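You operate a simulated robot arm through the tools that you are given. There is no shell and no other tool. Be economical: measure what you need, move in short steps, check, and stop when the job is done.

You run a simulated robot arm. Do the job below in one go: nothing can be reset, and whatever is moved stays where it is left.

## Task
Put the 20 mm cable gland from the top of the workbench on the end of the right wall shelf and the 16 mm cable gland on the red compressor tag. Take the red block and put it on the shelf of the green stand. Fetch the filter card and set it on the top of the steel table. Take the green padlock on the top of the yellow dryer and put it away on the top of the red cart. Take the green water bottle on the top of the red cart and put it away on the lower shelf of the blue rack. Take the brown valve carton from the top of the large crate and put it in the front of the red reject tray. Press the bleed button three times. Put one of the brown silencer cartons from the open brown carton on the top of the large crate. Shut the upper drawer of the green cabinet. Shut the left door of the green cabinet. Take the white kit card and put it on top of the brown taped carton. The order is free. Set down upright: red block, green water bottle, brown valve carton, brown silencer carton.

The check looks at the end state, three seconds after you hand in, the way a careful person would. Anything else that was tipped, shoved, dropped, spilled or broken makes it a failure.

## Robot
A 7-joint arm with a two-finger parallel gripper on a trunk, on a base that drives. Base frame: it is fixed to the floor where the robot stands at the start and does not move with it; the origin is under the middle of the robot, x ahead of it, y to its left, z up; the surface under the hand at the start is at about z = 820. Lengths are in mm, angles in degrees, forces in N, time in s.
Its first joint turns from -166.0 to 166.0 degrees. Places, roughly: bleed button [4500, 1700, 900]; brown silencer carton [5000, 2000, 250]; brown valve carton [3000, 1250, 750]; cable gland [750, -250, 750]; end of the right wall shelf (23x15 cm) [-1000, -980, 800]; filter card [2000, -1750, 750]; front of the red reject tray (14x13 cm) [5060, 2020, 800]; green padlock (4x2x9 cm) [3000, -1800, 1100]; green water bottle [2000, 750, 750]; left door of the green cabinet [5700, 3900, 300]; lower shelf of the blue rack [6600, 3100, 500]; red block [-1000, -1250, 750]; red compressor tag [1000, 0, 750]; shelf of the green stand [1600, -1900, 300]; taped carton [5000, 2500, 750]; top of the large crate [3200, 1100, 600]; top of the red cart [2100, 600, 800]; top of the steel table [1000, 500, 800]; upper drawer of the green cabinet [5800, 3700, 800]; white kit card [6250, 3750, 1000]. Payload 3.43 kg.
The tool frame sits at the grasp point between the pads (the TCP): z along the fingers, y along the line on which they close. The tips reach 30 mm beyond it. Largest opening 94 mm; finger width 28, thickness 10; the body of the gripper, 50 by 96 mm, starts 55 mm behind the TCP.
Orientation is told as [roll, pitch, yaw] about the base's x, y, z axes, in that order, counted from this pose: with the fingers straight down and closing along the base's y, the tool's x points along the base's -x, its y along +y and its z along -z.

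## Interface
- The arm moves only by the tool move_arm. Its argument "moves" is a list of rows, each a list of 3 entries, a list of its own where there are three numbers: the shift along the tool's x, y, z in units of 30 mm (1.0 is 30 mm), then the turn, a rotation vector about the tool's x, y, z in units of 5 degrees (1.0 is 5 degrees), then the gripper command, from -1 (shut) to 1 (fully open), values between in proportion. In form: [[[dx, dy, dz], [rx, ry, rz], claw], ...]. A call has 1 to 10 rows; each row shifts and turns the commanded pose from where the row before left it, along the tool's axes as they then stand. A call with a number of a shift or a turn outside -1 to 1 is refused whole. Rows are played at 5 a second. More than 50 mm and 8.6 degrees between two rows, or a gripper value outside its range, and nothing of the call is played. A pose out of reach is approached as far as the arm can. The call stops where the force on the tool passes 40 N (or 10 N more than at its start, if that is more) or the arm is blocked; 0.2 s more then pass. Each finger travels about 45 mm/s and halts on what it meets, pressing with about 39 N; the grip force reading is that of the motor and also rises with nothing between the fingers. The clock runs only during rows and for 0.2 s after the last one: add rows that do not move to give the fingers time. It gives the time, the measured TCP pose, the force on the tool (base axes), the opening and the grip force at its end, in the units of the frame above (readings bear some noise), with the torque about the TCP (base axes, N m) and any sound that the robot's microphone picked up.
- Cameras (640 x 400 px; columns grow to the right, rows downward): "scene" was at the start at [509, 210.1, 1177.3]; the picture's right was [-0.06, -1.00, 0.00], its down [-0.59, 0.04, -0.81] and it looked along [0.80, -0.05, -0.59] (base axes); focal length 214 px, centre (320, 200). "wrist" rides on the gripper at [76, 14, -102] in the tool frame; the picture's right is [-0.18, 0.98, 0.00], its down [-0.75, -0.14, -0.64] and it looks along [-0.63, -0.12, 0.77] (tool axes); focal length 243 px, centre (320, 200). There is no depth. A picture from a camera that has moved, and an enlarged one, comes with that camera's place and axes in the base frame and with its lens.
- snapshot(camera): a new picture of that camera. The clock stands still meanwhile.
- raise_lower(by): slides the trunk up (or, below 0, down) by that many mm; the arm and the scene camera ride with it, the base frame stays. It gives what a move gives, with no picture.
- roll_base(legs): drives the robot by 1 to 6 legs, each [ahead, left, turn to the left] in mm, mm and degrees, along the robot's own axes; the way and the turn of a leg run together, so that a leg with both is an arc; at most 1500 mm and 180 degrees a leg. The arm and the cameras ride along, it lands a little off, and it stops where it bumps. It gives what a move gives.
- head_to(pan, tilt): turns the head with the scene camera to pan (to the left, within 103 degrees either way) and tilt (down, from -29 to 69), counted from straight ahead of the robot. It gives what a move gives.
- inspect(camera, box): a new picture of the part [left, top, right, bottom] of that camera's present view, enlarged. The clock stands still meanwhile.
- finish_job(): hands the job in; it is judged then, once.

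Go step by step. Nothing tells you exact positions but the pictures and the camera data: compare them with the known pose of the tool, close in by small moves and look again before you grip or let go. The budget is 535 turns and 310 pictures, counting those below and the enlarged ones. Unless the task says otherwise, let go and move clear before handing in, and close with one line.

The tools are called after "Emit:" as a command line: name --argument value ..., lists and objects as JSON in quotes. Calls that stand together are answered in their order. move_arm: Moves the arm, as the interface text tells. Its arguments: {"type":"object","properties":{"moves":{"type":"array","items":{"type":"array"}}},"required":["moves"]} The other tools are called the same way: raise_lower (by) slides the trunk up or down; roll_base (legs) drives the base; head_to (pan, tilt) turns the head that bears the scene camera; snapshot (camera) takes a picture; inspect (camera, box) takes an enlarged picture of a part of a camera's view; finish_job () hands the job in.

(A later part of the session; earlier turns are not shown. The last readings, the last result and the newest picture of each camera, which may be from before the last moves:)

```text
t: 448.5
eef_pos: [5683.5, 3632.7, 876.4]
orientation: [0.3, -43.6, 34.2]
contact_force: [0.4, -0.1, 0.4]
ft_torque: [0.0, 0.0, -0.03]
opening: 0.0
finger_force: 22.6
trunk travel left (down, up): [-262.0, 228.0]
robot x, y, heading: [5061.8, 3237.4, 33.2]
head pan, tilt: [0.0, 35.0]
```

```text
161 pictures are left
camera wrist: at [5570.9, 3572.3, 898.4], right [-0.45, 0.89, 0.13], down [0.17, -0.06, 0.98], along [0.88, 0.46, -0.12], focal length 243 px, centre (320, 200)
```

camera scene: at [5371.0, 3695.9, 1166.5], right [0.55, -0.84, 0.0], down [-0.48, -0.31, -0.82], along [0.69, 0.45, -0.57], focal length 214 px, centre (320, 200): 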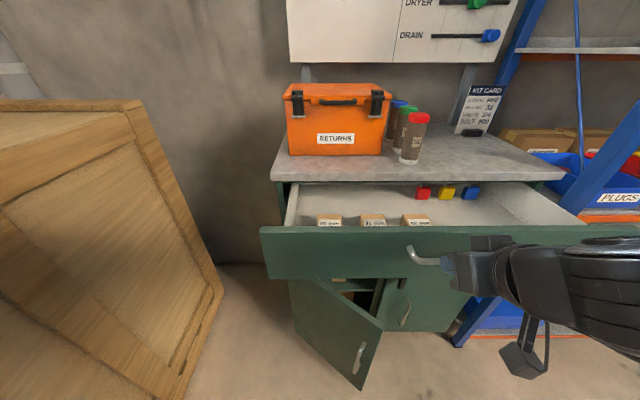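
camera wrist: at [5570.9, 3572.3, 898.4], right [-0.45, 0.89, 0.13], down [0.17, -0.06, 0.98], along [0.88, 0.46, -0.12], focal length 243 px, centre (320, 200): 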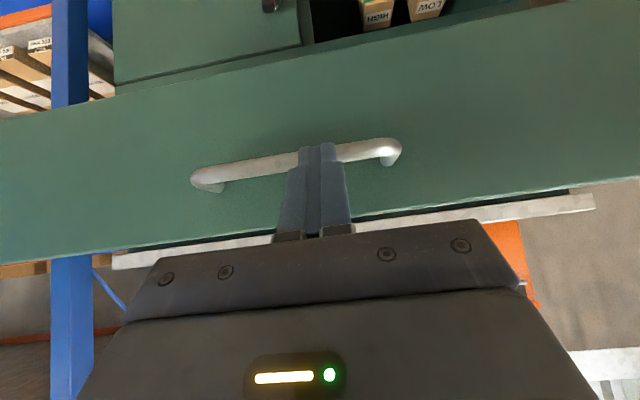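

The drawer face is at s≈6795, z 779–918, handle at z≈850. I push just above the handle with the fist.

Emit:
move_arm --moves '[[[-0.55, 0, -0.58], [0, 0, 0], -1], [[-0.48, 0, 0.46], [0, 0, 0], -1], [[-0.48, 0, 0.46], [0, 0, 0], -1], [[-0.48, 0, 0.46], [0, 0, 0], -1], [[-0.48, 0, 0.46], [0, 0, 0], -1]]'

Emit:
snapshot --camera "scene"

```text
t: 449.7
eef_pos: [5748.0, 3679.2, 900.4]
orientation: [0.4, -43.6, 34.0]
contact_force: [0.1, 0.0, -0.1]
ft_torque: [0.01, 0.03, -0.02]
opening: 0.0
finger_force: 33.2
trunk travel left (down, up): [-262.0, 228.0]
robot x, y, heading: [5062.3, 3233.3, 33.5]
head pan, tilt: [0.0, 35.0]
```

```text
160 pictures are left
camera scene: at [5371.0, 3695.8, 1166.5], right [0.55, -0.84, 0.0], down [-0.48, -0.31, -0.82], along [0.69, 0.45, -0.57], focal length 214 px, centre (320, 200)
```

scene: 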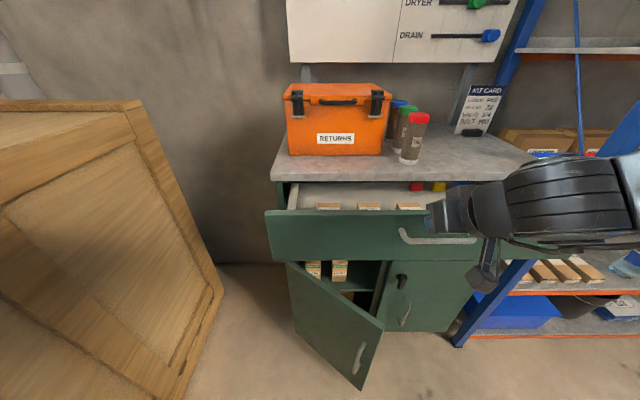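

Drawer slides in freely; continue.

Emit:
move_arm --moves '[[[-0.48, 0, 0.46], [0, 0, 0], -1], [[-0.48, 0, 0.46], [0, 0, 0], -1], [[-0.48, 0, 0.46], [0, 0, 0], -1], [[-0.48, 0, 0.46], [0, 0, 0], -1], [[-0.36, 0, 0.35], [0, 0, 0], -1], [[-0.36, 0, 0.35], [0, 0, 0], -1]]'

Emit:
snapshot --camera "scene"

```text
t: 451.1
eef_pos: [5841.7, 3740.7, 900.6]
orientation: [0.3, -43.7, 34.2]
contact_force: [-0.5, -1.1, 0.8]
ft_torque: [-0.01, 0.0, 0.02]
opening: 0.1
finger_force: 32.9
trunk travel left (down, up): [-262.0, 228.0]
robot x, y, heading: [5063.3, 3234.2, 33.4]
head pan, tilt: [0.0, 35.0]
```

```text
159 pictures are left
camera scene: at [5371.0, 3695.8, 1166.5], right [0.55, -0.84, 0.0], down [-0.48, -0.31, -0.82], along [0.69, 0.45, -0.57], focal length 214 px, centre (320, 200)
```

scene: 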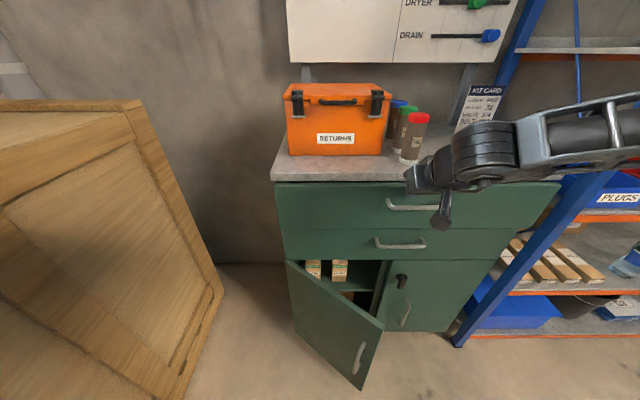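

Emit:
move_arm --moves '[[[-0.24, 0, 0.23], [0, 0, 0], -1], [[-0.24, 0, 0.23], [0, 0, 0], -1], [[0, 0, 0], [0, 0, 0], -1]]'

Emit:
inspect --camera "scene" --box '[250, 150, 450, 280]'

```text
t: 451.9
eef_pos: [5856.3, 3751.8, 899.1]
orientation: [0.3, -43.6, 34.4]
contact_force: [0.2, 0.0, 0.1]
ft_torque: [0.0, 0.0, -0.01]
opening: 0.1
finger_force: 32.8
trunk travel left (down, up): [-262.0, 228.0]
robot x, y, heading: [5062.7, 3235.8, 33.4]
head pan, tilt: [0.0, 35.0]
```

```text
3.08 times, centred on (350, 215) of scene
camera zoom: at [5371.0, 3695.9, 1166.5], right [0.55, -0.84, 0.0], down [-0.48, -0.31, -0.82], along [0.69, 0.45, -0.57], focal length 660 px, centre (228, 154)
```

zoom: 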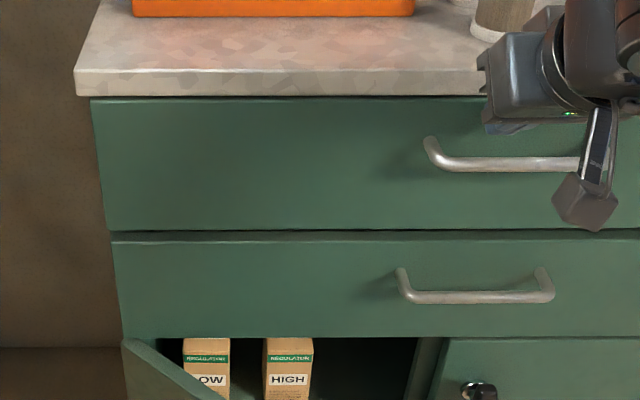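

Emit:
move_arm --moves '[[[-0.24, 0, 0.23], [0, 0, 0], -1], [[-0.24, 0, 0.23], [0, 0, 0], -1], [[-0.24, 0, 0.23], [0, 0, 0], -1], [[0, 0, 0], [0, 0, 0], -1]]'

Emit:
inspect --camera "scene" --box '[250, 150, 450, 280]'

```text
t: 452.4
eef_pos: [5862.6, 3755.3, 898.7]
orientation: [0.3, -43.1, 34.2]
contact_force: [-4.6, -1.8, -0.8]
ft_torque: [0.14, -0.25, -0.07]
opening: 0.2
finger_force: 33.0
trunk travel left (down, up): [-262.0, 228.0]
robot x, y, heading: [5062.6, 3232.2, 33.0]
head pan, tilt: [0.0, 35.0]
stopped in row 2: the force on the tool passed its limit at 59 N (the readings are from after the stop); the commanded pose is now the measured one
```

```text
3.08 times, centred on (350, 215) of scene
camera zoom: at [5370.2, 3695.2, 1166.9], right [0.55, -0.84, 0.0], down [-0.48, -0.31, -0.82], along [0.69, 0.45, -0.57], focal length 660 px, centre (228, 154)
```

zoom: 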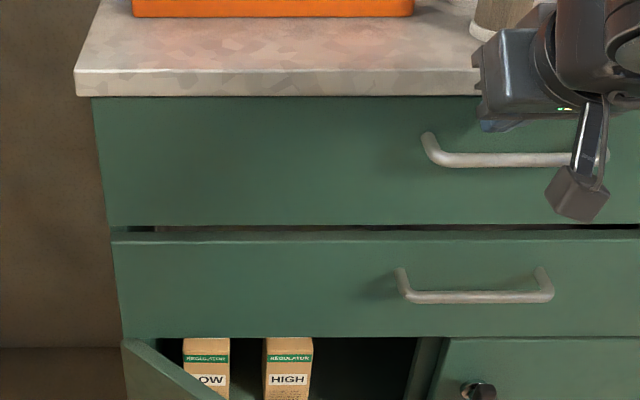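

Stopped – perhaps by the counter edge. I back off and push on the handle bar itself instead.

Emit:
move_arm --moves '[[[0.48, 0, -0.46], [0, 0, 0], -1], [[0.48, 0, -0.46], [0, 0, 0], -1], [[0.48, 0, -0.46], [0, 0, 0], -1], [[0.48, 0, -0.46], [0, 0, 0], -1], [[0.42, 0, 0.43], [0, 0, 0], -1], [[0.42, 0, 0.43], [0, 0, 0], -1]]'

Emit:
inspect --camera "scene" --box '[250, 150, 550, 350]'

Emit:
snapshot --camera "wrist"

```text
t: 453.8
eef_pos: [5799.3, 3710.0, 863.0]
orientation: [0.3, -43.1, 34.2]
contact_force: [-0.2, 0.3, -0.6]
ft_torque: [0.01, 0.01, 0.02]
opening: 0.0
finger_force: 33.0
trunk travel left (down, up): [-262.0, 228.0]
robot x, y, heading: [5063.4, 3236.0, 33.1]
head pan, tilt: [0.0, 35.0]
```

```text
2.00 times, centred on (400, 250) of scene
camera zoom: at [5370.8, 3695.6, 1166.5], right [0.55, -0.84, 0.0], down [-0.48, -0.31, -0.82], along [0.69, 0.45, -0.57], focal length 429 px, centre (160, 100)
```

zoom: 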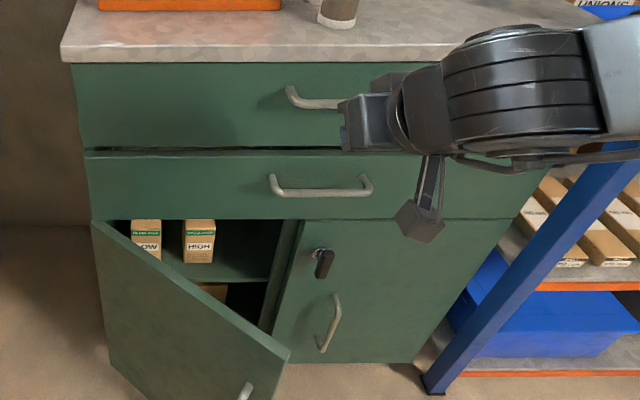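

```text
155 pictures are left
camera wrist: at [5686.6, 3649.9, 885.8], right [-0.44, 0.89, 0.13], down [0.17, -0.06, 0.98], along [0.88, 0.46, -0.13], focal length 243 px, centre (320, 200)
```

wrist: 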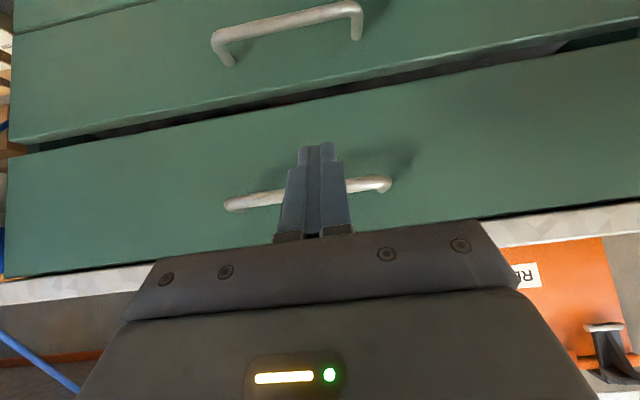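

Emit:
move_arm --moves '[[[-0.48, 0, 0.46], [0, 0, 0], -1], [[-0.24, 0, 0.23], [0, 0, 0], -1], [[-0.24, 0, 0.23], [0, 0, 0], -1], [[-0.24, 0, 0.23], [0, 0, 0], -1], [[-0.24, 0, 0.23], [0, 0, 0], -1], [[-0.24, 0, 0.23], [0, 0, 0], -1], [[-0.24, 0, 0.23], [0, 0, 0], -1]]'

Emit:
inspect --camera "scene" --box '[250, 150, 450, 280]'

```text
t: 454.8
eef_pos: [5832.7, 3734.6, 857.8]
orientation: [0.4, -42.4, 34.1]
contact_force: [0.3, -0.1, 0.3]
ft_torque: [0.0, -0.02, 0.01]
opening: 0.0
finger_force: 32.7
trunk travel left (down, up): [-262.0, 228.0]
robot x, y, heading: [5063.4, 3237.7, 33.1]
head pan, tilt: [0.0, 35.0]
stopped in row 5: the force on the tool passed its limit at 101 N (the readings are from after the stop); the commanded pose is now the measured one
```

```text
3.08 times, centred on (350, 215) of scene
camera zoom: at [5370.3, 3695.1, 1166.5], right [0.55, -0.84, 0.0], down [-0.48, -0.31, -0.82], along [0.69, 0.45, -0.57], focal length 660 px, centre (228, 154)
```

zoom: 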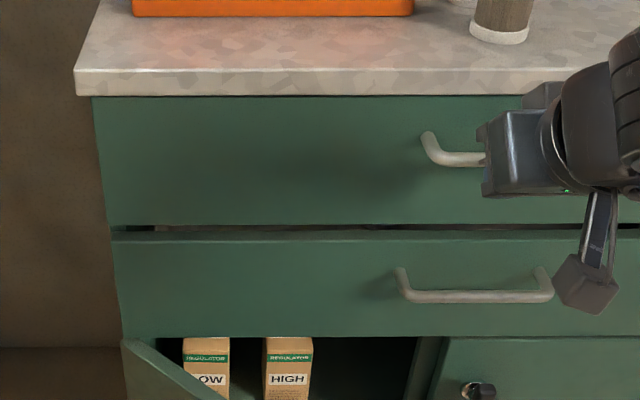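

Drawer is firmly shut. Now the left door: free edge at about s 6767, w 61, z<630. I back off and lower the fist.

Emit:
roll_base --legs '[[-250, 0, 0]]'

Emit:
raise_lower --by -262

Emit:
move_arm --moves '[[[0, 1, 0], [0, 0, 0], -1], [[0, 1, 0], [0, 0, 0], -1], [[0, 0.9, 0], [0, 0, 0], -1]]'

Emit:
snapshot --camera "scene"

Emit:
snapshot --camera "wrist"

```text
t: 456.6
eef_pos: [5625.1, 3600.4, 858.4]
orientation: [0.3, -42.4, 34.2]
contact_force: [-0.6, 0.6, -0.6]
ft_torque: [-0.02, 0.01, 0.02]
opening: 0.0
finger_force: 33.1
trunk travel left (down, up): [-262.0, 228.0]
robot x, y, heading: [4857.5, 3097.3, 33.4]
head pan, tilt: [0.0, 35.0]
```

```text
t: 459.3
eef_pos: [5626.1, 3599.5, 595.7]
orientation: [0.4, -42.3, 34.1]
contact_force: [-0.2, 0.0, -0.2]
ft_torque: [0.02, -0.04, -0.05]
opening: 0.0
finger_force: 33.1
trunk travel left (down, up): [0.0, 490.0]
robot x, y, heading: [4851.2, 3099.2, 33.2]
head pan, tilt: [0.0, 35.0]
```

```text
t: 460.1
eef_pos: [5576.2, 3670.9, 596.0]
orientation: [0.5, -42.4, 34.0]
contact_force: [0.5, -0.1, 0.7]
ft_torque: [0.04, 0.01, -0.02]
opening: 0.0
finger_force: 33.5
trunk travel left (down, up): [0.0, 490.0]
robot x, y, heading: [4854.6, 3098.4, 33.2]
head pan, tilt: [0.0, 35.0]
```

```text
153 pictures are left
camera scene: at [5162.9, 3559.7, 904.5], right [0.55, -0.84, 0.0], down [-0.48, -0.31, -0.82], along [0.69, 0.45, -0.57], focal length 214 px, centre (320, 200)
```

scene: 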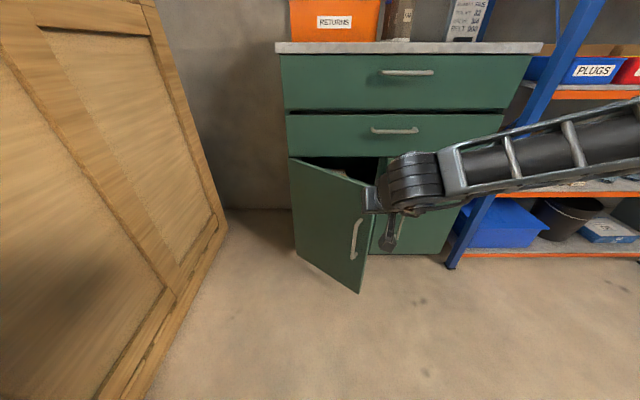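

```text
152 pictures are left
camera wrist: at [5464.2, 3611.5, 620.7], right [-0.44, 0.89, 0.13], down [0.18, -0.05, 0.98], along [0.88, 0.46, -0.14], focal length 243 px, centre (320, 200)
```

wrist: 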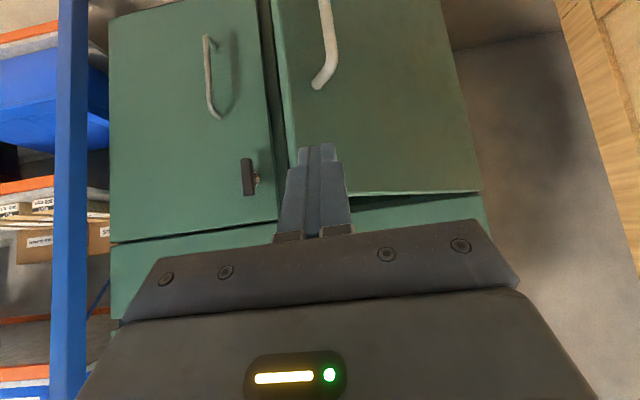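

Emit:
move_arm --moves '[[[0.58, 0, 0.6], [0, 0, 0], -1], [[-0.48, 0.1, 0.46], [0, 0, 0], -1], [[-0.48, 0.1, 0.46], [0, 0, 0], -1], [[-0.48, 0.1, 0.46], [0, 0, 0], -1], [[-0.48, 0, 0.46], [0, 0, 0], -1], [[-0.48, 0, 0.46], [0, 0, 0], -1], [[-0.48, 0, 0.46], [0, 0, 0], -1], [[-0.48, 0, 0.46], [0, 0, 0], -1]]'

Emit:
snapshot --camera "scene"

```text
t: 461.9
eef_pos: [5685.7, 3758.4, 567.3]
orientation: [0.4, -42.4, 34.2]
contact_force: [-0.1, 1.6, -0.6]
ft_torque: [-0.01, 0.0, -0.03]
opening: 0.0
finger_force: 32.3
trunk travel left (down, up): [0.0, 490.0]
robot x, y, heading: [4853.8, 3099.5, 33.6]
head pan, tilt: [0.0, 35.0]
```

```text
151 pictures are left
camera scene: at [5162.7, 3560.0, 904.5], right [0.55, -0.84, 0.0], down [-0.48, -0.31, -0.82], along [0.68, 0.45, -0.57], focal length 214 px, centre (320, 200)
```

scene: 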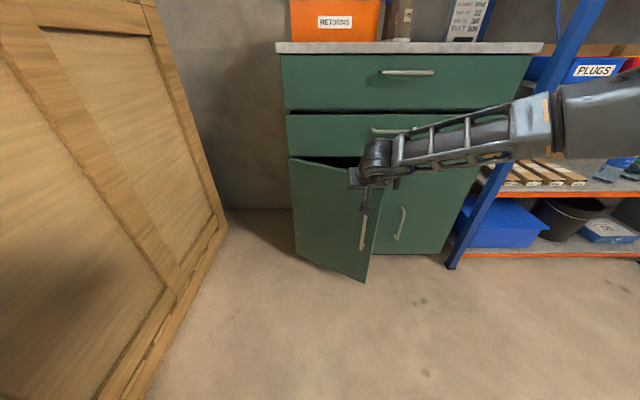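

Emit:
roll_base --legs '[[100, 0, 0]]'

Emit:
move_arm --moves '[[[-0.24, 0, 0.23], [0, 0, 0], -1], [[-0.24, 0, 0.23], [0, 0, 0], -1], [[-0.24, 0, 0.23], [0, 0, 0], -1], [[-0.24, 0, 0.23], [0, 0, 0], -1], [[-0.24, 0, 0.23], [0, 0, 0], -1]]'

Emit:
snapshot --camera "scene"

```text
t: 463.1
eef_pos: [5770.3, 3812.2, 567.6]
orientation: [0.3, -42.4, 34.2]
contact_force: [1.0, -0.2, -0.6]
ft_torque: [0.0, -0.04, 0.0]
opening: 0.1
finger_force: 32.7
trunk travel left (down, up): [0.0, 490.0]
robot x, y, heading: [4938.5, 3154.5, 33.3]
head pan, tilt: [0.0, 35.0]
```

```text
t: 464.3
eef_pos: [5807.1, 3840.2, 564.9]
orientation: [0.4, -42.0, 34.0]
contact_force: [-10.6, -7.7, 4.7]
ft_torque: [-0.06, -0.05, -0.06]
opening: 0.0
finger_force: 33.2
trunk travel left (down, up): [0.0, 490.0]
robot x, y, heading: [4936.7, 3156.8, 33.2]
head pan, tilt: [0.0, 35.0]
stopped in row 5: the force on the tool passed its limit at 57 N (the readings are from after the stop); the commanded pose is now the measured one
```

```text
150 pictures are left
camera scene: at [5247.2, 3614.8, 904.7], right [0.55, -0.84, 0.0], down [-0.48, -0.31, -0.82], along [0.69, 0.45, -0.57], focal length 214 px, centre (320, 200)
```

scene: 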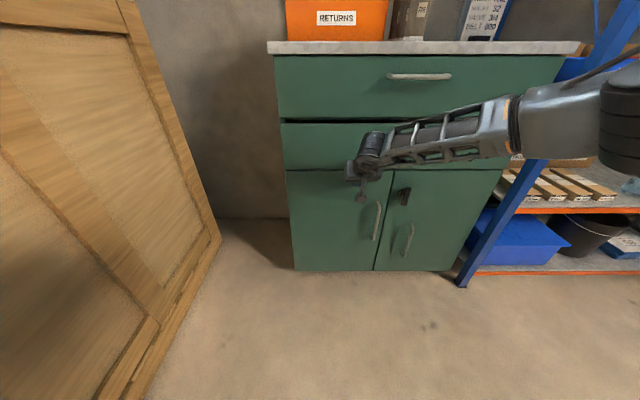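

Door closed against its stop. I back off and check.

Emit:
roll_base --legs '[[-180, 0, 0]]'

Emit:
raise_lower --by 400

Emit:
snapshot --camera "scene"

Emit:
inspect --camera "scene" --box '[250, 150, 450, 330]'

```text
t: 465.8
eef_pos: [5658.6, 3744.1, 564.2]
orientation: [0.4, -42.0, 34.1]
contact_force: [-0.4, -0.7, 0.7]
ft_torque: [-0.02, 0.03, -0.02]
opening: 0.0
finger_force: 32.8
trunk travel left (down, up): [0.0, 490.0]
robot x, y, heading: [4792.5, 3053.4, 33.5]
head pan, tilt: [0.0, 35.0]
```

```text
t: 469.6
eef_pos: [5658.3, 3743.0, 965.4]
orientation: [0.5, -42.0, 34.0]
contact_force: [-0.1, 0.6, 0.5]
ft_torque: [-0.03, -0.03, 0.0]
opening: 0.1
finger_force: 33.1
trunk travel left (down, up): [-400.0, 90.0]
robot x, y, heading: [4789.0, 3057.8, 33.3]
head pan, tilt: [0.0, 35.0]
```

```text
149 pictures are left
camera scene: at [5097.8, 3518.0, 1304.4], right [0.55, -0.84, 0.0], down [-0.48, -0.32, -0.82], along [0.68, 0.45, -0.57], focal length 214 px, centre (320, 200)
```

scene: 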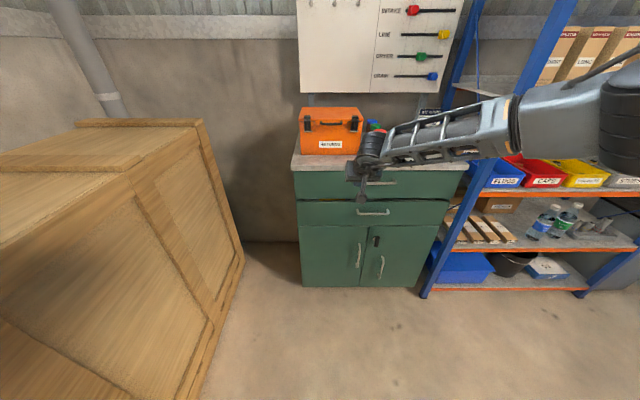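

```text
2.22 times, centred on (350, 240) of scene
camera zoom: at [5097.8, 3518.0, 1304.4], right [0.55, -0.84, 0.0], down [-0.48, -0.32, -0.82], along [0.68, 0.45, -0.57], focal length 477 px, centre (253, 111)
```

zoom: 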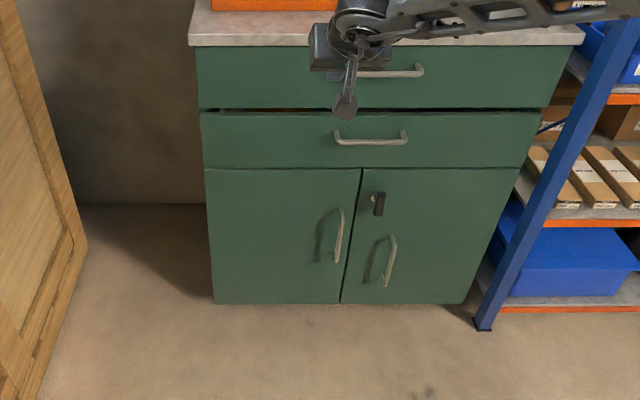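

Both are shut. Next the kit card on the cabinet top; I raise the hand to vertical and look at it.

Emit:
move_arm --moves '[[[0.4, 0, -1], [0, 1, 0], 0], [[0.4, 0, -1], [0, 1, 0], 0.5], [[0.4, 0, -1], [0, 1, 0], 1], [[0.5, 0, -1], [0, 1, 0], 1], [[0.6, 0, -1], [0, 1, 0], 1], [[0.6, 0, -1], [0, 1, 0], 1], [[0.6, 0, -1], [0, 1, 0], 1], [[0.6, 0, -0.8], [0, 1, 0], 1], [[0.6, 0.3, -0.5], [0, 0.4, 0], 1]]'

Emit:
roll_base --legs '[[500, 260, 0.3]]'

Emit:
head_to --pan -20 --tilt 35

Emit:
snapshot --camera "scene"

```text
t: 471.6
eef_pos: [5464.7, 3619.8, 1141.3]
orientation: [0.3, 0.0, 34.4]
contact_force: [-0.2, 0.6, 0.1]
ft_torque: [0.01, 0.01, -0.01]
opening: 94.0
finger_force: 0.0
trunk travel left (down, up): [-400.0, 90.0]
robot x, y, heading: [4790.0, 3056.7, 33.3]
head pan, tilt: [0.0, 35.0]
```

```text
t: 474.9
eef_pos: [5737.3, 4121.0, 1142.3]
orientation: [0.3, -0.1, 34.7]
contact_force: [0.3, 0.0, 0.3]
ft_torque: [-0.01, -0.02, 0.01]
opening: 93.9
finger_force: 0.0
trunk travel left (down, up): [-400.0, 90.0]
robot x, y, heading: [5063.9, 3554.9, 33.5]
head pan, tilt: [0.0, 35.0]
```

```text
t: 475.7
eef_pos: [5737.2, 4121.8, 1143.1]
orientation: [0.3, -0.1, 34.7]
contact_force: [-0.6, 0.2, -0.3]
ft_torque: [0.04, 0.01, -0.01]
opening: 94.0
finger_force: 0.1
trunk travel left (down, up): [-400.0, 90.0]
robot x, y, heading: [5065.3, 3553.7, 33.8]
head pan, tilt: [-20.0, 35.0]
```

```text
147 pictures are left
camera scene: at [5382.1, 3987.7, 1304.5], right [0.24, -0.97, 0.0], down [-0.56, -0.14, -0.82], along [0.8, 0.19, -0.57], focal length 214 px, centre (320, 200)
```

scene: 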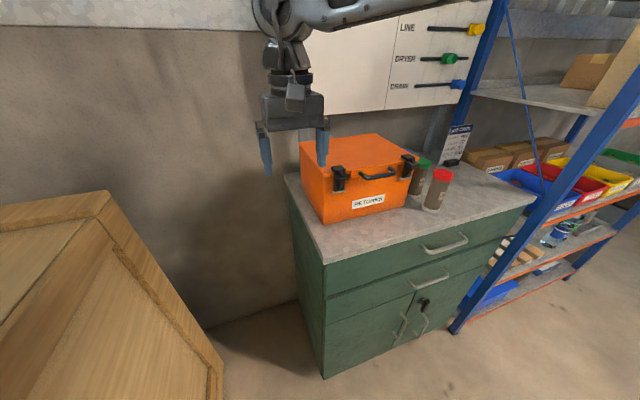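

Emit:
inspect --camera "scene" --box '[400, 110, 500, 210]'

```text
4.00 times, centred on (450, 160) of scene
camera zoom: at [5382.1, 3987.7, 1304.5], right [0.24, -0.97, 0.0], down [-0.56, -0.14, -0.82], along [0.8, 0.19, -0.57], focal length 858 px, centre (-200, 360)
```

zoom: 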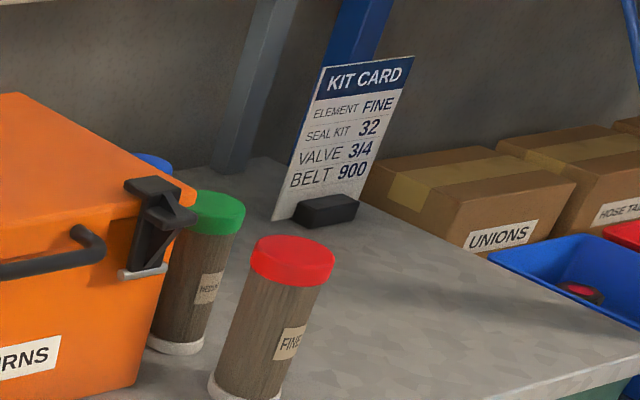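

Card: top edge about (6245,3719)–(6320,3624), z≈1080. I retract, turn the wrist and move closer.

Emit:
move_arm --moves '[[[1, 0, -0.4], [0, 0, 0], 1], [[1, 0, -0.4], [0, 0, 0], 1], [[1, 0, -0.4], [0, 0, 0], 1], [[1, 0, -0.4], [0, 0, 0], 1], [[1, -0.5, -0.4], [0, 0, 0], 1], [[1, -0.5, -0.4], [0, 0, 0], 1], [[1, -0.5, -0.4], [0, 0, 0], 1]]'

Emit:
move_arm --moves '[[[0, 0, 0], [0, 0, 1], 1], [[0, 0, 0], [0, 0, 1], 1], [[0, 0, 0], [0, 0, 1], 1], [[0, 0, 0], [0, 0, 1], 1], [[0, 0, 0], [0, 0, 1], 1], [[0, 0, 0], [0, 0, 1], 1], [[0, 0, 0], [0, 0, 1], 1], [[0, 0, 0], [0, 0, 1], 1], [[0, 0, 0], [0, 0, 1], 1]]'

Emit:
move_arm --moves '[[[0, 0, 0], [0, 0, 1], 1], [[0, 0, 0], [0, 0, 1], 1], [[0, 0, 0], [0, 0, 1], 1], [[0, 0, 0], [0, 0, 1], 1], [[0, 0, 0], [0, 0, 1], 1], [[0, 0, 0], [0, 0, 1], 1], [[0, 0, 0], [0, 0, 1], 1], [[0, 0, 0], [0, 0, 1], 1], [[0, 0, 0], [0, 0, 0.3], 1]]'

Emit:
roll_base --legs '[[350, -100, 0]]'

Emit:
snapshot --camera "scene"

```text
t: 477.3
eef_pos: [5587.5, 3964.6, 1225.0]
orientation: [0.2, 0.0, 34.6]
contact_force: [-0.1, 1.1, -0.5]
ft_torque: [-0.01, 0.02, -0.02]
opening: 94.1
finger_force: 0.1
trunk travel left (down, up): [-400.0, 90.0]
robot x, y, heading: [5064.4, 3551.3, 33.5]
head pan, tilt: [-20.0, 35.0]
```

```text
t: 479.3
eef_pos: [5589.2, 3963.3, 1225.4]
orientation: [0.1, 0.2, -10.4]
contact_force: [0.6, 0.2, 0.3]
ft_torque: [0.0, 0.03, -0.01]
opening: 94.2
finger_force: 0.0
trunk travel left (down, up): [-400.0, 90.0]
robot x, y, heading: [5065.3, 3552.4, 33.5]
head pan, tilt: [-20.0, 35.0]
```

```text
t: 481.3
eef_pos: [5589.0, 3964.1, 1224.6]
orientation: [0.0, 0.3, -52.0]
contact_force: [0.7, -0.2, 0.8]
ft_torque: [0.01, 0.01, 0.01]
opening: 93.9
finger_force: 0.1
trunk travel left (down, up): [-400.0, 90.0]
robot x, y, heading: [5062.7, 3553.2, 33.6]
head pan, tilt: [-20.0, 35.0]
```

```text
t: 483.6
eef_pos: [5938.3, 4084.2, 1225.8]
orientation: [0.1, 0.3, -51.4]
contact_force: [-0.3, -0.3, -0.4]
ft_torque: [0.02, 0.01, 0.0]
opening: 94.1
finger_force: 0.1
trunk travel left (down, up): [-400.0, 90.0]
robot x, y, heading: [5412.5, 3670.3, 34.1]
head pan, tilt: [-20.0, 35.0]
```

```text
145 pictures are left
camera scene: at [5730.7, 4107.0, 1304.5], right [0.24, -0.97, 0.0], down [-0.56, -0.14, -0.82], along [0.79, 0.2, -0.57], focal length 214 px, centre (320, 200)
```

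scene: 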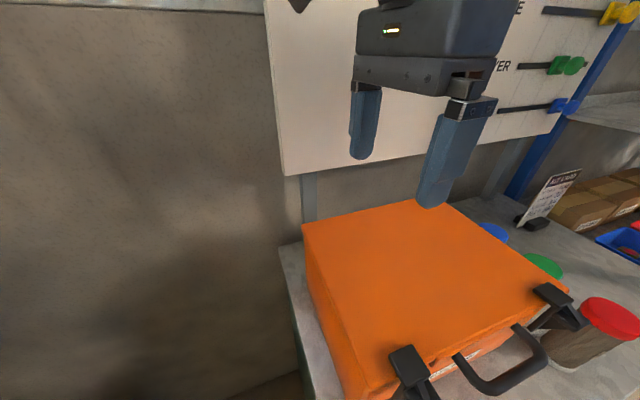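

Emit:
inspect --camera "scene" --box '[500, 155, 600, 245]'

```text
4.44 times, centred on (550, 200) of scene
camera zoom: at [5730.7, 4107.0, 1304.5], right [0.24, -0.97, 0.0], down [-0.56, -0.14, -0.82], along [0.79, 0.2, -0.57], focal length 953 px, centre (-702, 200)
```

zoom: 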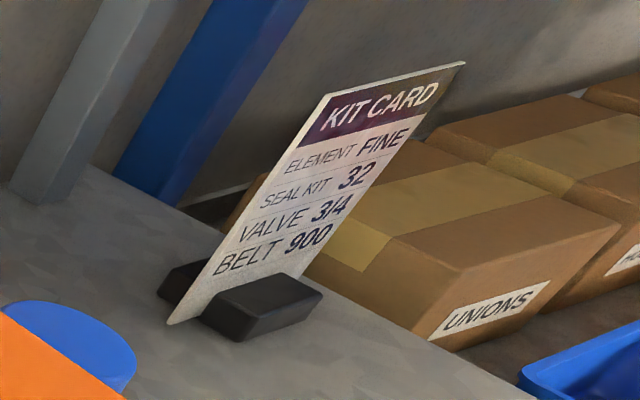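

Emit:
move_arm --moves '[[[-1, 0, 0], [0, 0, 0], 1], [[-1, 0, 0], [0, 0, 0], 1], [[-1, 0, 0], [0, 0, 0], 1], [[-1, 0, 0], [0, 0, 0], 1], [[-1, 0, 0], [0, 0, 0], 1], [[-1, 0, 0], [0, 0, 0], 1], [[-1, 0, 0], [0, 0, 0], 0.5], [[-1, 0, 0], [0, 0, 0], 0.3], [[-1, 0, 0], [0, 0, 0], 0.3], [[-1, 0, 0], [0, 0, 0], 0.3]]'

Emit:
move_arm --moves '[[[-1, 0, 0], [0, 0, 0], 0.3], [[-1, 0, 0], [0, 0, 0], 0.3], [[-1, 0, 0], [0, 0, 0], 0.3], [[-1, 0, 0], [0, 0, 0.6], 0.3], [[-1, 0, 0], [0, 0, 0.7], 0.3], [[-1, 0, 0], [0, 0, 0], 0.3], [[-1, 0, 0], [0, 0, 0], 0.3]]'

Emit:
snapshot --camera "wrist"

Emit:
snapshot --camera "scene"

```text
t: 485.9
eef_pos: [6123.5, 3850.0, 1223.5]
orientation: [0.0, 0.2, -51.3]
contact_force: [-0.5, -0.7, 0.1]
ft_torque: [0.0, -0.03, 0.0]
opening: 61.1
finger_force: 0.0
trunk travel left (down, up): [-400.0, 90.0]
robot x, y, heading: [5413.2, 3671.0, 34.0]
head pan, tilt: [-20.0, 35.0]
```

```text
t: 487.4
eef_pos: [6248.2, 3682.0, 1222.5]
orientation: [0.0, 0.3, -57.9]
contact_force: [0.2, -0.7, -1.2]
ft_torque: [-0.01, 0.04, 0.02]
opening: 61.2
finger_force: 0.1
trunk travel left (down, up): [-400.0, 90.0]
robot x, y, heading: [5417.9, 3670.6, 34.3]
head pan, tilt: [-20.0, 35.0]
```

```text
143 pictures are left
camera wrist: at [6220.9, 3752.8, 1325.0], right [0.93, 0.37, 0.0], down [0.28, -0.72, 0.64], along [0.23, -0.59, -0.77], focal length 243 px, centre (320, 200)
```

wrist: 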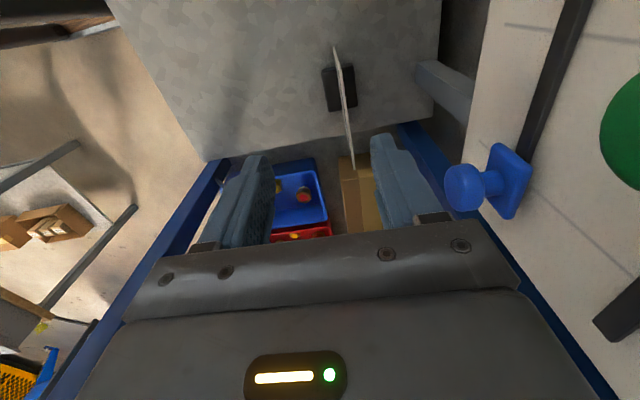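

```text
142 pictures are left
camera scene: at [5730.6, 4107.2, 1304.4], right [0.24, -0.97, 0.0], down [-0.56, -0.14, -0.82], along [0.79, 0.2, -0.57], focal length 214 px, centre (320, 200)
```

scene: 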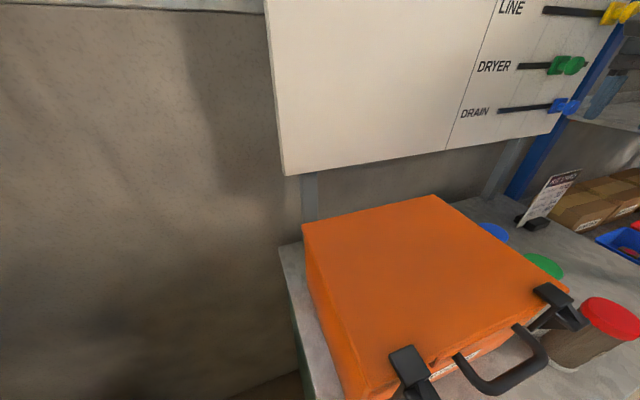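

Emit:
move_arm --moves '[[[-0.75, 0.62, 0], [0, 0, 0], 0.3], [[0, 0, 1], [0, 0, 0], 0.3], [[0, 0, 1], [0, 0, 0], 0.2]]'

Emit:
snapshot --camera "wrist"

```text
t: 488.2
eef_pos: [6277.4, 3673.8, 1162.0]
orientation: [0.0, 0.4, -57.9]
contact_force: [0.3, -0.1, -0.8]
ft_torque: [-0.02, 0.0, 0.0]
opening: 56.1
finger_force: 0.1
trunk travel left (down, up): [-400.0, 90.0]
robot x, y, heading: [5415.6, 3671.3, 34.1]
head pan, tilt: [-20.0, 35.0]
```

```text
141 pictures are left
camera wrist: at [6248.1, 3743.7, 1264.3], right [0.93, 0.37, 0.0], down [0.28, -0.72, 0.64], along [0.23, -0.59, -0.77], focal length 243 px, centre (320, 200)
```

wrist: 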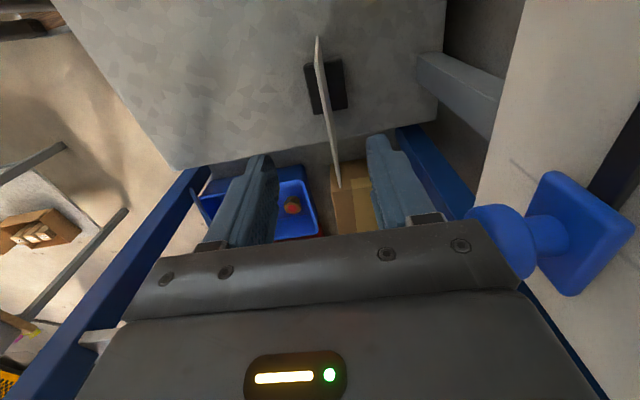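

The drain knob is ~26 mm clear of the gripper side; descend carefully and grip.

Emit:
move_arm --moves '[[[0, -0.05, 1], [0, 0, 0], 0.2], [[0, 0, 1], [0, 0, 0], 0.2], [[0, 0, 1], [0, 0, 0], 0.2], [[0, 0, 0.1], [0, 0, 0], -0.2], [[0, 0, 0], [0, 0, 0], -0.6], [[0, 0, 0], [0, 0, 0], -1], [[0, 0, 0], [0, 0, 0], -1], [[0, 0, 0], [0, 0, 0], -1]]'

Emit:
snapshot --camera "wrist"

```text
t: 490.1
eef_pos: [6274.6, 3673.4, 1067.6]
orientation: [0.0, 0.2, -57.9]
contact_force: [-0.4, 0.1, 0.4]
ft_torque: [-0.01, 0.02, -0.02]
opening: 6.6
finger_force: 38.8
trunk travel left (down, up): [-400.0, 90.0]
robot x, y, heading: [5412.3, 3673.1, 34.0]
head pan, tilt: [-20.0, 35.0]
```

```text
140 pictures are left
camera wrist: at [6246.6, 3744.3, 1170.4], right [0.93, 0.37, 0.0], down [0.28, -0.72, 0.64], along [0.23, -0.59, -0.77], focal length 243 px, centre (320, 200)
```

wrist: 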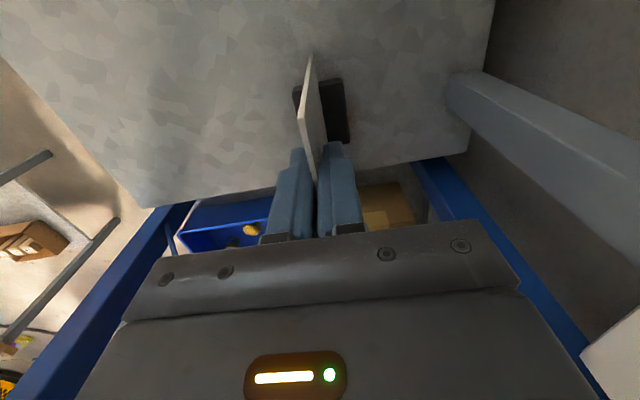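

Kit card gripped. Lift and drive straight back.

Emit:
move_arm --moves '[[[0, 0, -0.6], [0, 0, 0], -1], [[0, 0, -1], [0, 0, 0], -1], [[0, 0, -1], [0, 0, 0], -1], [[0, 0, -1], [0, 0, 0], -1], [[0, 0, -0.7], [0, 0, 0], -1]]'

Emit:
roll_base --legs '[[-500, 0, 0]]'

Emit:
head_to --pan -95 --tilt 40

Emit:
snapshot --camera "scene"

```text
t: 491.2
eef_pos: [6275.1, 3672.0, 1197.6]
orientation: [0.1, 0.3, -57.9]
contact_force: [0.1, 0.3, -0.2]
ft_torque: [0.03, 0.03, 0.01]
opening: 6.5
finger_force: 38.7
trunk travel left (down, up): [-400.0, 90.0]
robot x, y, heading: [5418.7, 3672.1, 33.9]
head pan, tilt: [-20.0, 35.0]
```

```text
t: 494.2
eef_pos: [5853.7, 3387.7, 1197.3]
orientation: [0.1, 0.3, -57.9]
contact_force: [0.1, -1.0, -1.8]
ft_torque: [0.0, 0.0, 0.0]
opening: 6.4
finger_force: 38.7
trunk travel left (down, up): [-400.0, 90.0]
robot x, y, heading: [4997.0, 3385.8, 34.1]
head pan, tilt: [-20.0, 35.0]
```

```text
t: 495.7
eef_pos: [5852.3, 3387.8, 1197.2]
orientation: [0.1, 0.2, -57.9]
contact_force: [0.0, 0.0, -1.4]
ft_torque: [0.0, 0.02, -0.02]
opening: 6.6
finger_force: 38.8
trunk travel left (down, up): [-400.0, 90.0]
robot x, y, heading: [4992.1, 3387.1, 33.8]
head pan, tilt: [-95.0, 40.0]
```

```text
139 pictures are left
camera scene: at [5264.4, 3726.6, 1296.9], right [-0.87, -0.49, 0.0], down [-0.31, 0.56, -0.77], along [0.37, -0.67, -0.64], focal length 214 px, centre (320, 200)
```

scene: 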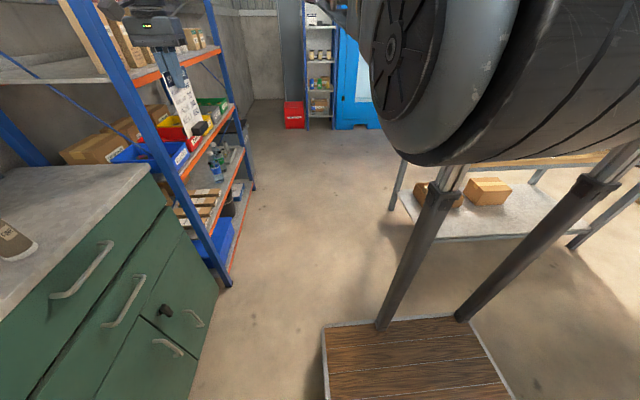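

Emit:
roll_base --legs '[[0, 0, -90]]'

Emit:
head_to --pan -35 --tilt 35

Emit:
snapshot --camera "scene"

```text
t: 499.9
eef_pos: [5004.0, 2527.1, 1196.5]
orientation: [0.0, 0.3, -147.3]
contact_force: [-1.1, 0.7, -1.1]
ft_torque: [0.04, 0.0, 0.0]
opening: 6.5
finger_force: 38.9
trunk travel left (down, up): [-400.0, 90.0]
robot x, y, heading: [4992.8, 3387.1, -55.2]
head pan, tilt: [-95.0, 40.0]
```

```text
t: 501.2
eef_pos: [5004.4, 2526.4, 1198.1]
orientation: [0.0, 0.2, -147.4]
contact_force: [0.3, -0.7, -0.4]
ft_torque: [0.03, -0.02, -0.03]
opening: 6.6
finger_force: 39.2
trunk travel left (down, up): [-400.0, 90.0]
robot x, y, heading: [4991.9, 3383.2, -55.5]
head pan, tilt: [-35.0, 35.0]
```

```text
138 pictures are left
camera scene: at [5409.6, 3073.5, 1304.5], right [-1.0, 0.01, 0.0], down [0.0, 0.57, -0.82], along [-0.01, -0.82, -0.57], focal length 214 px, centre (320, 200)
```

scene: 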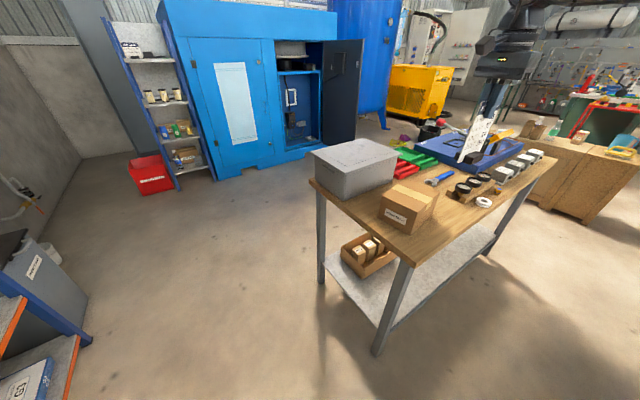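

Emit:
inspect --camera "scene" --box '[300, 100, 560, 290]'

Emit:
inspect --camera "scene" --box '[360, 170, 460, 245]'

```text
2.11 times, centred on (430, 195) of scene
camera zoom: at [5409.6, 3073.5, 1304.5], right [-1.0, 0.01, 0.0], down [0.0, 0.57, -0.82], along [-0.01, -0.82, -0.57], focal length 452 px, centre (88, 210)
```

zoom: 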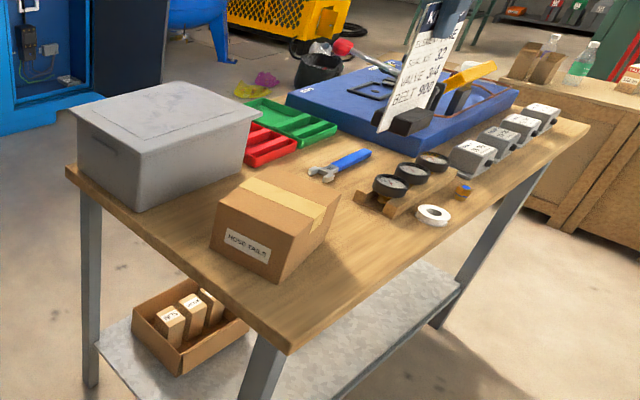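

```text
5.33 times, centred on (410, 208) of scene
camera zoom: at [5409.6, 3073.5, 1304.5], right [-1.0, 0.01, 0.0], down [0.0, 0.57, -0.82], along [-0.01, -0.82, -0.57], focal length 1144 px, centre (-160, 160)
```

zoom: 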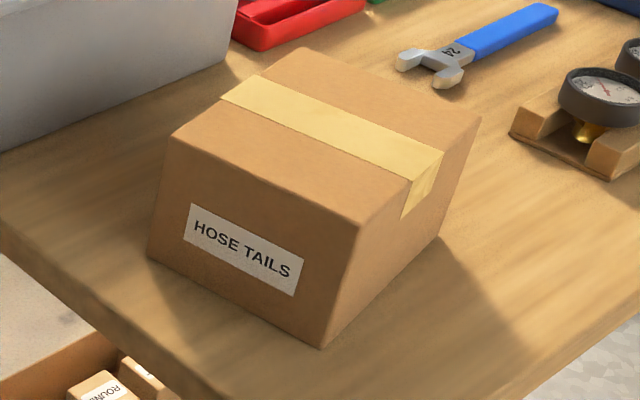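

The taped "HOSE TAILS" carton stands on the wooden table near (5083,2449). I move closer.

Emit:
roll_base --legs '[[150, -200, 0]]'

Emit:
head_to --pan -25 --tilt 45

Emit:
snapshot --camera "scene"

Emit:
snapshot --camera "wrist"

```text
t: 503.0
eef_pos: [4926.1, 2294.2, 1197.7]
orientation: [-0.1, 0.3, -147.4]
contact_force: [-0.4, -0.4, -2.1]
ft_torque: [0.02, -0.05, 0.01]
opening: 7.0
finger_force: 38.7
trunk travel left (down, up): [-400.0, 90.0]
robot x, y, heading: [4917.0, 3152.7, -55.5]
head pan, tilt: [-35.0, 35.0]
```

```text
t: 503.7
eef_pos: [4925.9, 2295.1, 1197.1]
orientation: [0.0, 0.3, -147.3]
contact_force: [0.3, -0.2, -1.6]
ft_torque: [-0.01, 0.01, -0.04]
opening: 6.7
finger_force: 38.8
trunk travel left (down, up): [-400.0, 90.0]
robot x, y, heading: [4913.3, 3156.8, -55.4]
head pan, tilt: [-25.0, 45.0]
```

```text
135 pictures are left
camera scene: at [5346.5, 2848.5, 1289.7], right [-0.99, -0.17, 0.0], down [-0.12, 0.7, -0.71], along [0.12, -0.7, -0.71], focal length 214 px, centre (320, 200)
```

scene: 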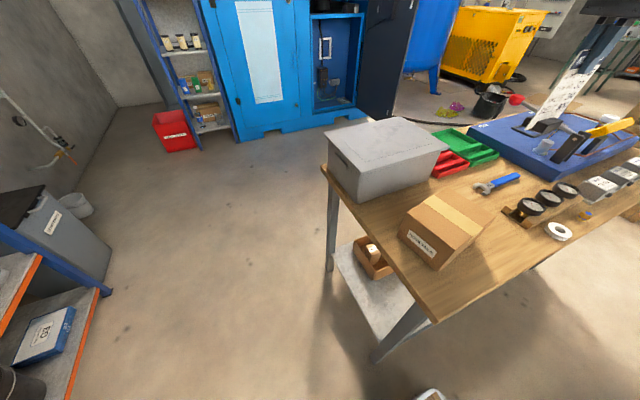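

```text
134 pictures are left
camera wrist: at [4997.3, 2322.2, 1300.3], right [0.37, -0.93, 0.0], down [-0.71, -0.29, 0.64], along [-0.59, -0.24, -0.77], focal length 243 px, centre (320, 200)
```

wrist: 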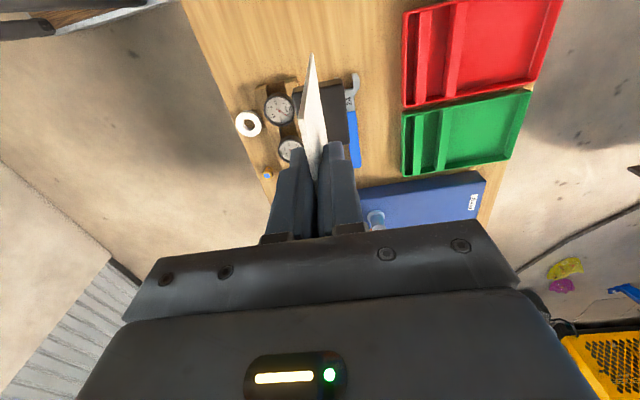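

Emit:
inspect --camera "scene" --box '[380, 180, 520, 280]'

```text
4.00 times, centred on (450, 230) of scene
camera zoom: at [5346.5, 2848.5, 1289.7], right [-0.99, -0.17, 0.0], down [-0.12, 0.7, -0.71], along [0.12, -0.7, -0.71], focal length 858 px, centre (-200, 80)
```

zoom: 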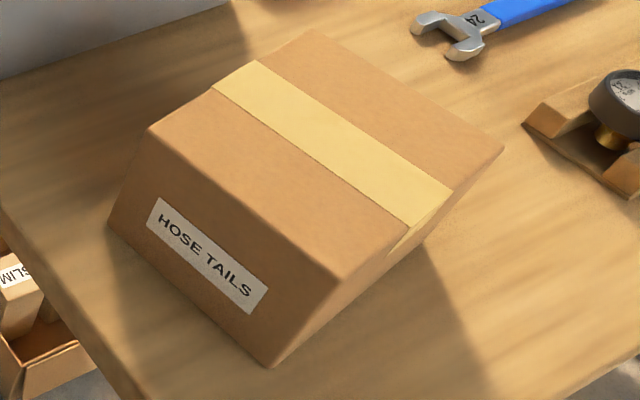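

Emit:
move_arm --moves '[[[1, -0.22, 0], [0, 0, 0], -1], [[1, -0.22, 0], [0, 0, 0], -1], [[1, -0.22, 0], [0, 0, 0], -1], [[1, -0.22, 0], [0, 0, 0], -1], [[1, -0.22, 0], [0, 0, 0], -1], [[1, -0.22, 0.2], [0, 0, 0], -1], [[1, -0.22, 0.5], [0, 0, 0], -1], [[1, -0.22, 0.5], [0, 0, 0], -1], [[0, 0, 1], [0, 0, 0], -1], [[0, 0, 1], [0, 0, 0], -1]]'

Emit:
snapshot --camera "wrist"

Emit:
inspect --camera "scene" --box '[370, 130, 530, 290]'

```text
t: 505.9
eef_pos: [5101.7, 2467.6, 1101.6]
orientation: [0.0, 0.3, -147.4]
contact_force: [-0.2, 1.4, -0.6]
ft_torque: [-0.02, -0.02, 0.01]
opening: 6.6
finger_force: 39.2
trunk travel left (down, up): [-400.0, 90.0]
robot x, y, heading: [4914.1, 3151.5, -55.3]
head pan, tilt: [-25.0, 45.0]
```

```text
132 pictures are left
camera wrist: at [5173.5, 2496.1, 1204.2], right [0.37, -0.93, 0.0], down [-0.71, -0.29, 0.64], along [-0.59, -0.24, -0.77], focal length 243 px, centre (320, 200)
```

wrist: 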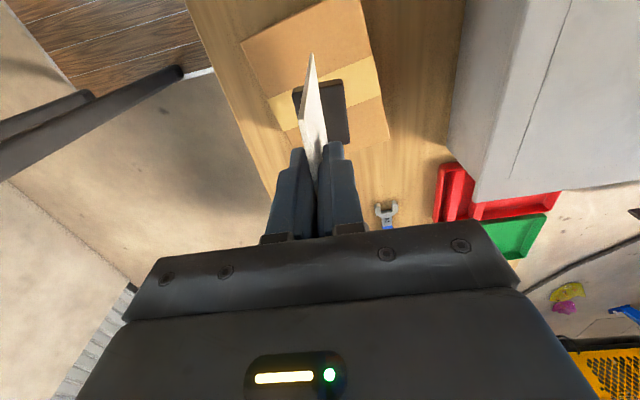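

```text
2.50 times, centred on (450, 210) of scene
camera zoom: at [5346.6, 2848.7, 1289.7], right [-0.99, -0.17, 0.0], down [-0.12, 0.7, -0.71], along [0.12, -0.7, -0.71], focal length 536 px, centre (-5, 175)
```

zoom: 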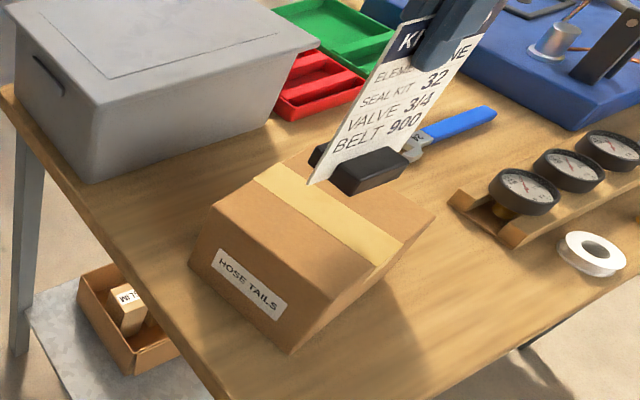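

Card is over the carton's centre. Lower to contact.

Emit:
move_arm --moves '[[[0, 0, 0.8], [0, 0, 0], -1], [[0, 0, 0.5], [0, 0, 0], -1], [[0, 0, 0.3], [0, 0, 0], -1], [[0, 0, 0], [0, 0, 0], -1]]'

Emit:
inspect --camera "scene" --box '[370, 130, 530, 290]'

```text
t: 506.9
eef_pos: [5101.8, 2469.5, 1054.1]
orientation: [0.0, 0.4, -147.4]
contact_force: [-0.4, -0.6, -1.0]
ft_torque: [-0.02, 0.0, -0.03]
opening: 6.8
finger_force: 39.4
trunk travel left (down, up): [-400.0, 90.0]
robot x, y, heading: [4921.0, 3153.1, -55.5]
head pan, tilt: [-25.0, 45.0]
```

```text
2.50 times, centred on (450, 210) of scene
camera zoom: at [5346.6, 2848.5, 1289.7], right [-0.99, -0.17, 0.0], down [-0.12, 0.7, -0.71], along [0.12, -0.7, -0.71], focal length 536 px, centre (-5, 175)
```

zoom: 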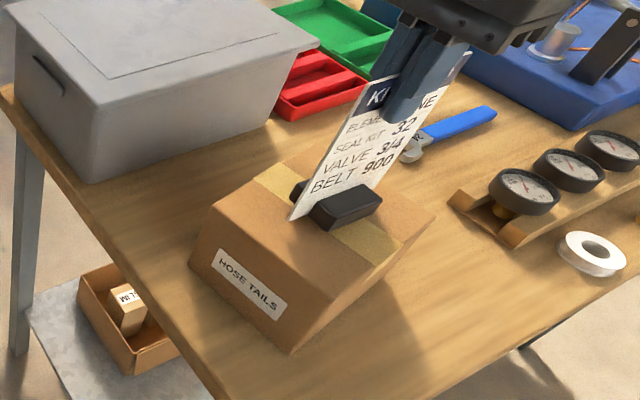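

Emit:
move_arm --moves '[[[0, 0, 0.2], [0, 0, 0], -1], [[0, 0, 0], [0, 0, 0], -1]]'

Emit:
move_arm --moves '[[[0, 0, 0.15], [0, 0, 0], -1], [[0, 0, 0], [0, 0, 0], -1]]'

Emit:
move_arm --moves '[[[0, 0, 0.15], [0, 0, 0], -1], [[0, 0, 0], [0, 0, 0], -1]]'

```text
t: 507.5
eef_pos: [5101.0, 2469.0, 1048.4]
orientation: [0.0, 0.3, -147.4]
contact_force: [-1.4, -0.8, -1.0]
ft_torque: [0.0, -0.01, 0.0]
opening: 7.0
finger_force: 39.0
trunk travel left (down, up): [-400.0, 90.0]
robot x, y, heading: [4917.5, 3156.4, -55.5]
head pan, tilt: [-25.0, 45.0]
```

```text
t: 508.1
eef_pos: [5101.7, 2468.9, 1046.9]
orientation: [0.2, 0.3, -147.2]
contact_force: [1.2, 2.8, 26.3]
ft_torque: [0.02, -0.02, -0.01]
opening: 6.8
finger_force: 39.3
trunk travel left (down, up): [-400.0, 90.0]
robot x, y, heading: [4917.1, 3157.5, -55.6]
head pan, tilt: [-25.0, 45.0]
```

```text
t: 508.7
eef_pos: [5101.5, 2469.9, 1041.7]
orientation: [0.3, 0.3, -147.4]
contact_force: [1.3, -0.6, 33.2]
ft_torque: [-0.04, 0.07, 0.03]
opening: 7.1
finger_force: 38.9
trunk travel left (down, up): [-400.0, 90.0]
robot x, y, heading: [4919.4, 3154.4, -55.4]
head pan, tilt: [-25.0, 45.0]
```

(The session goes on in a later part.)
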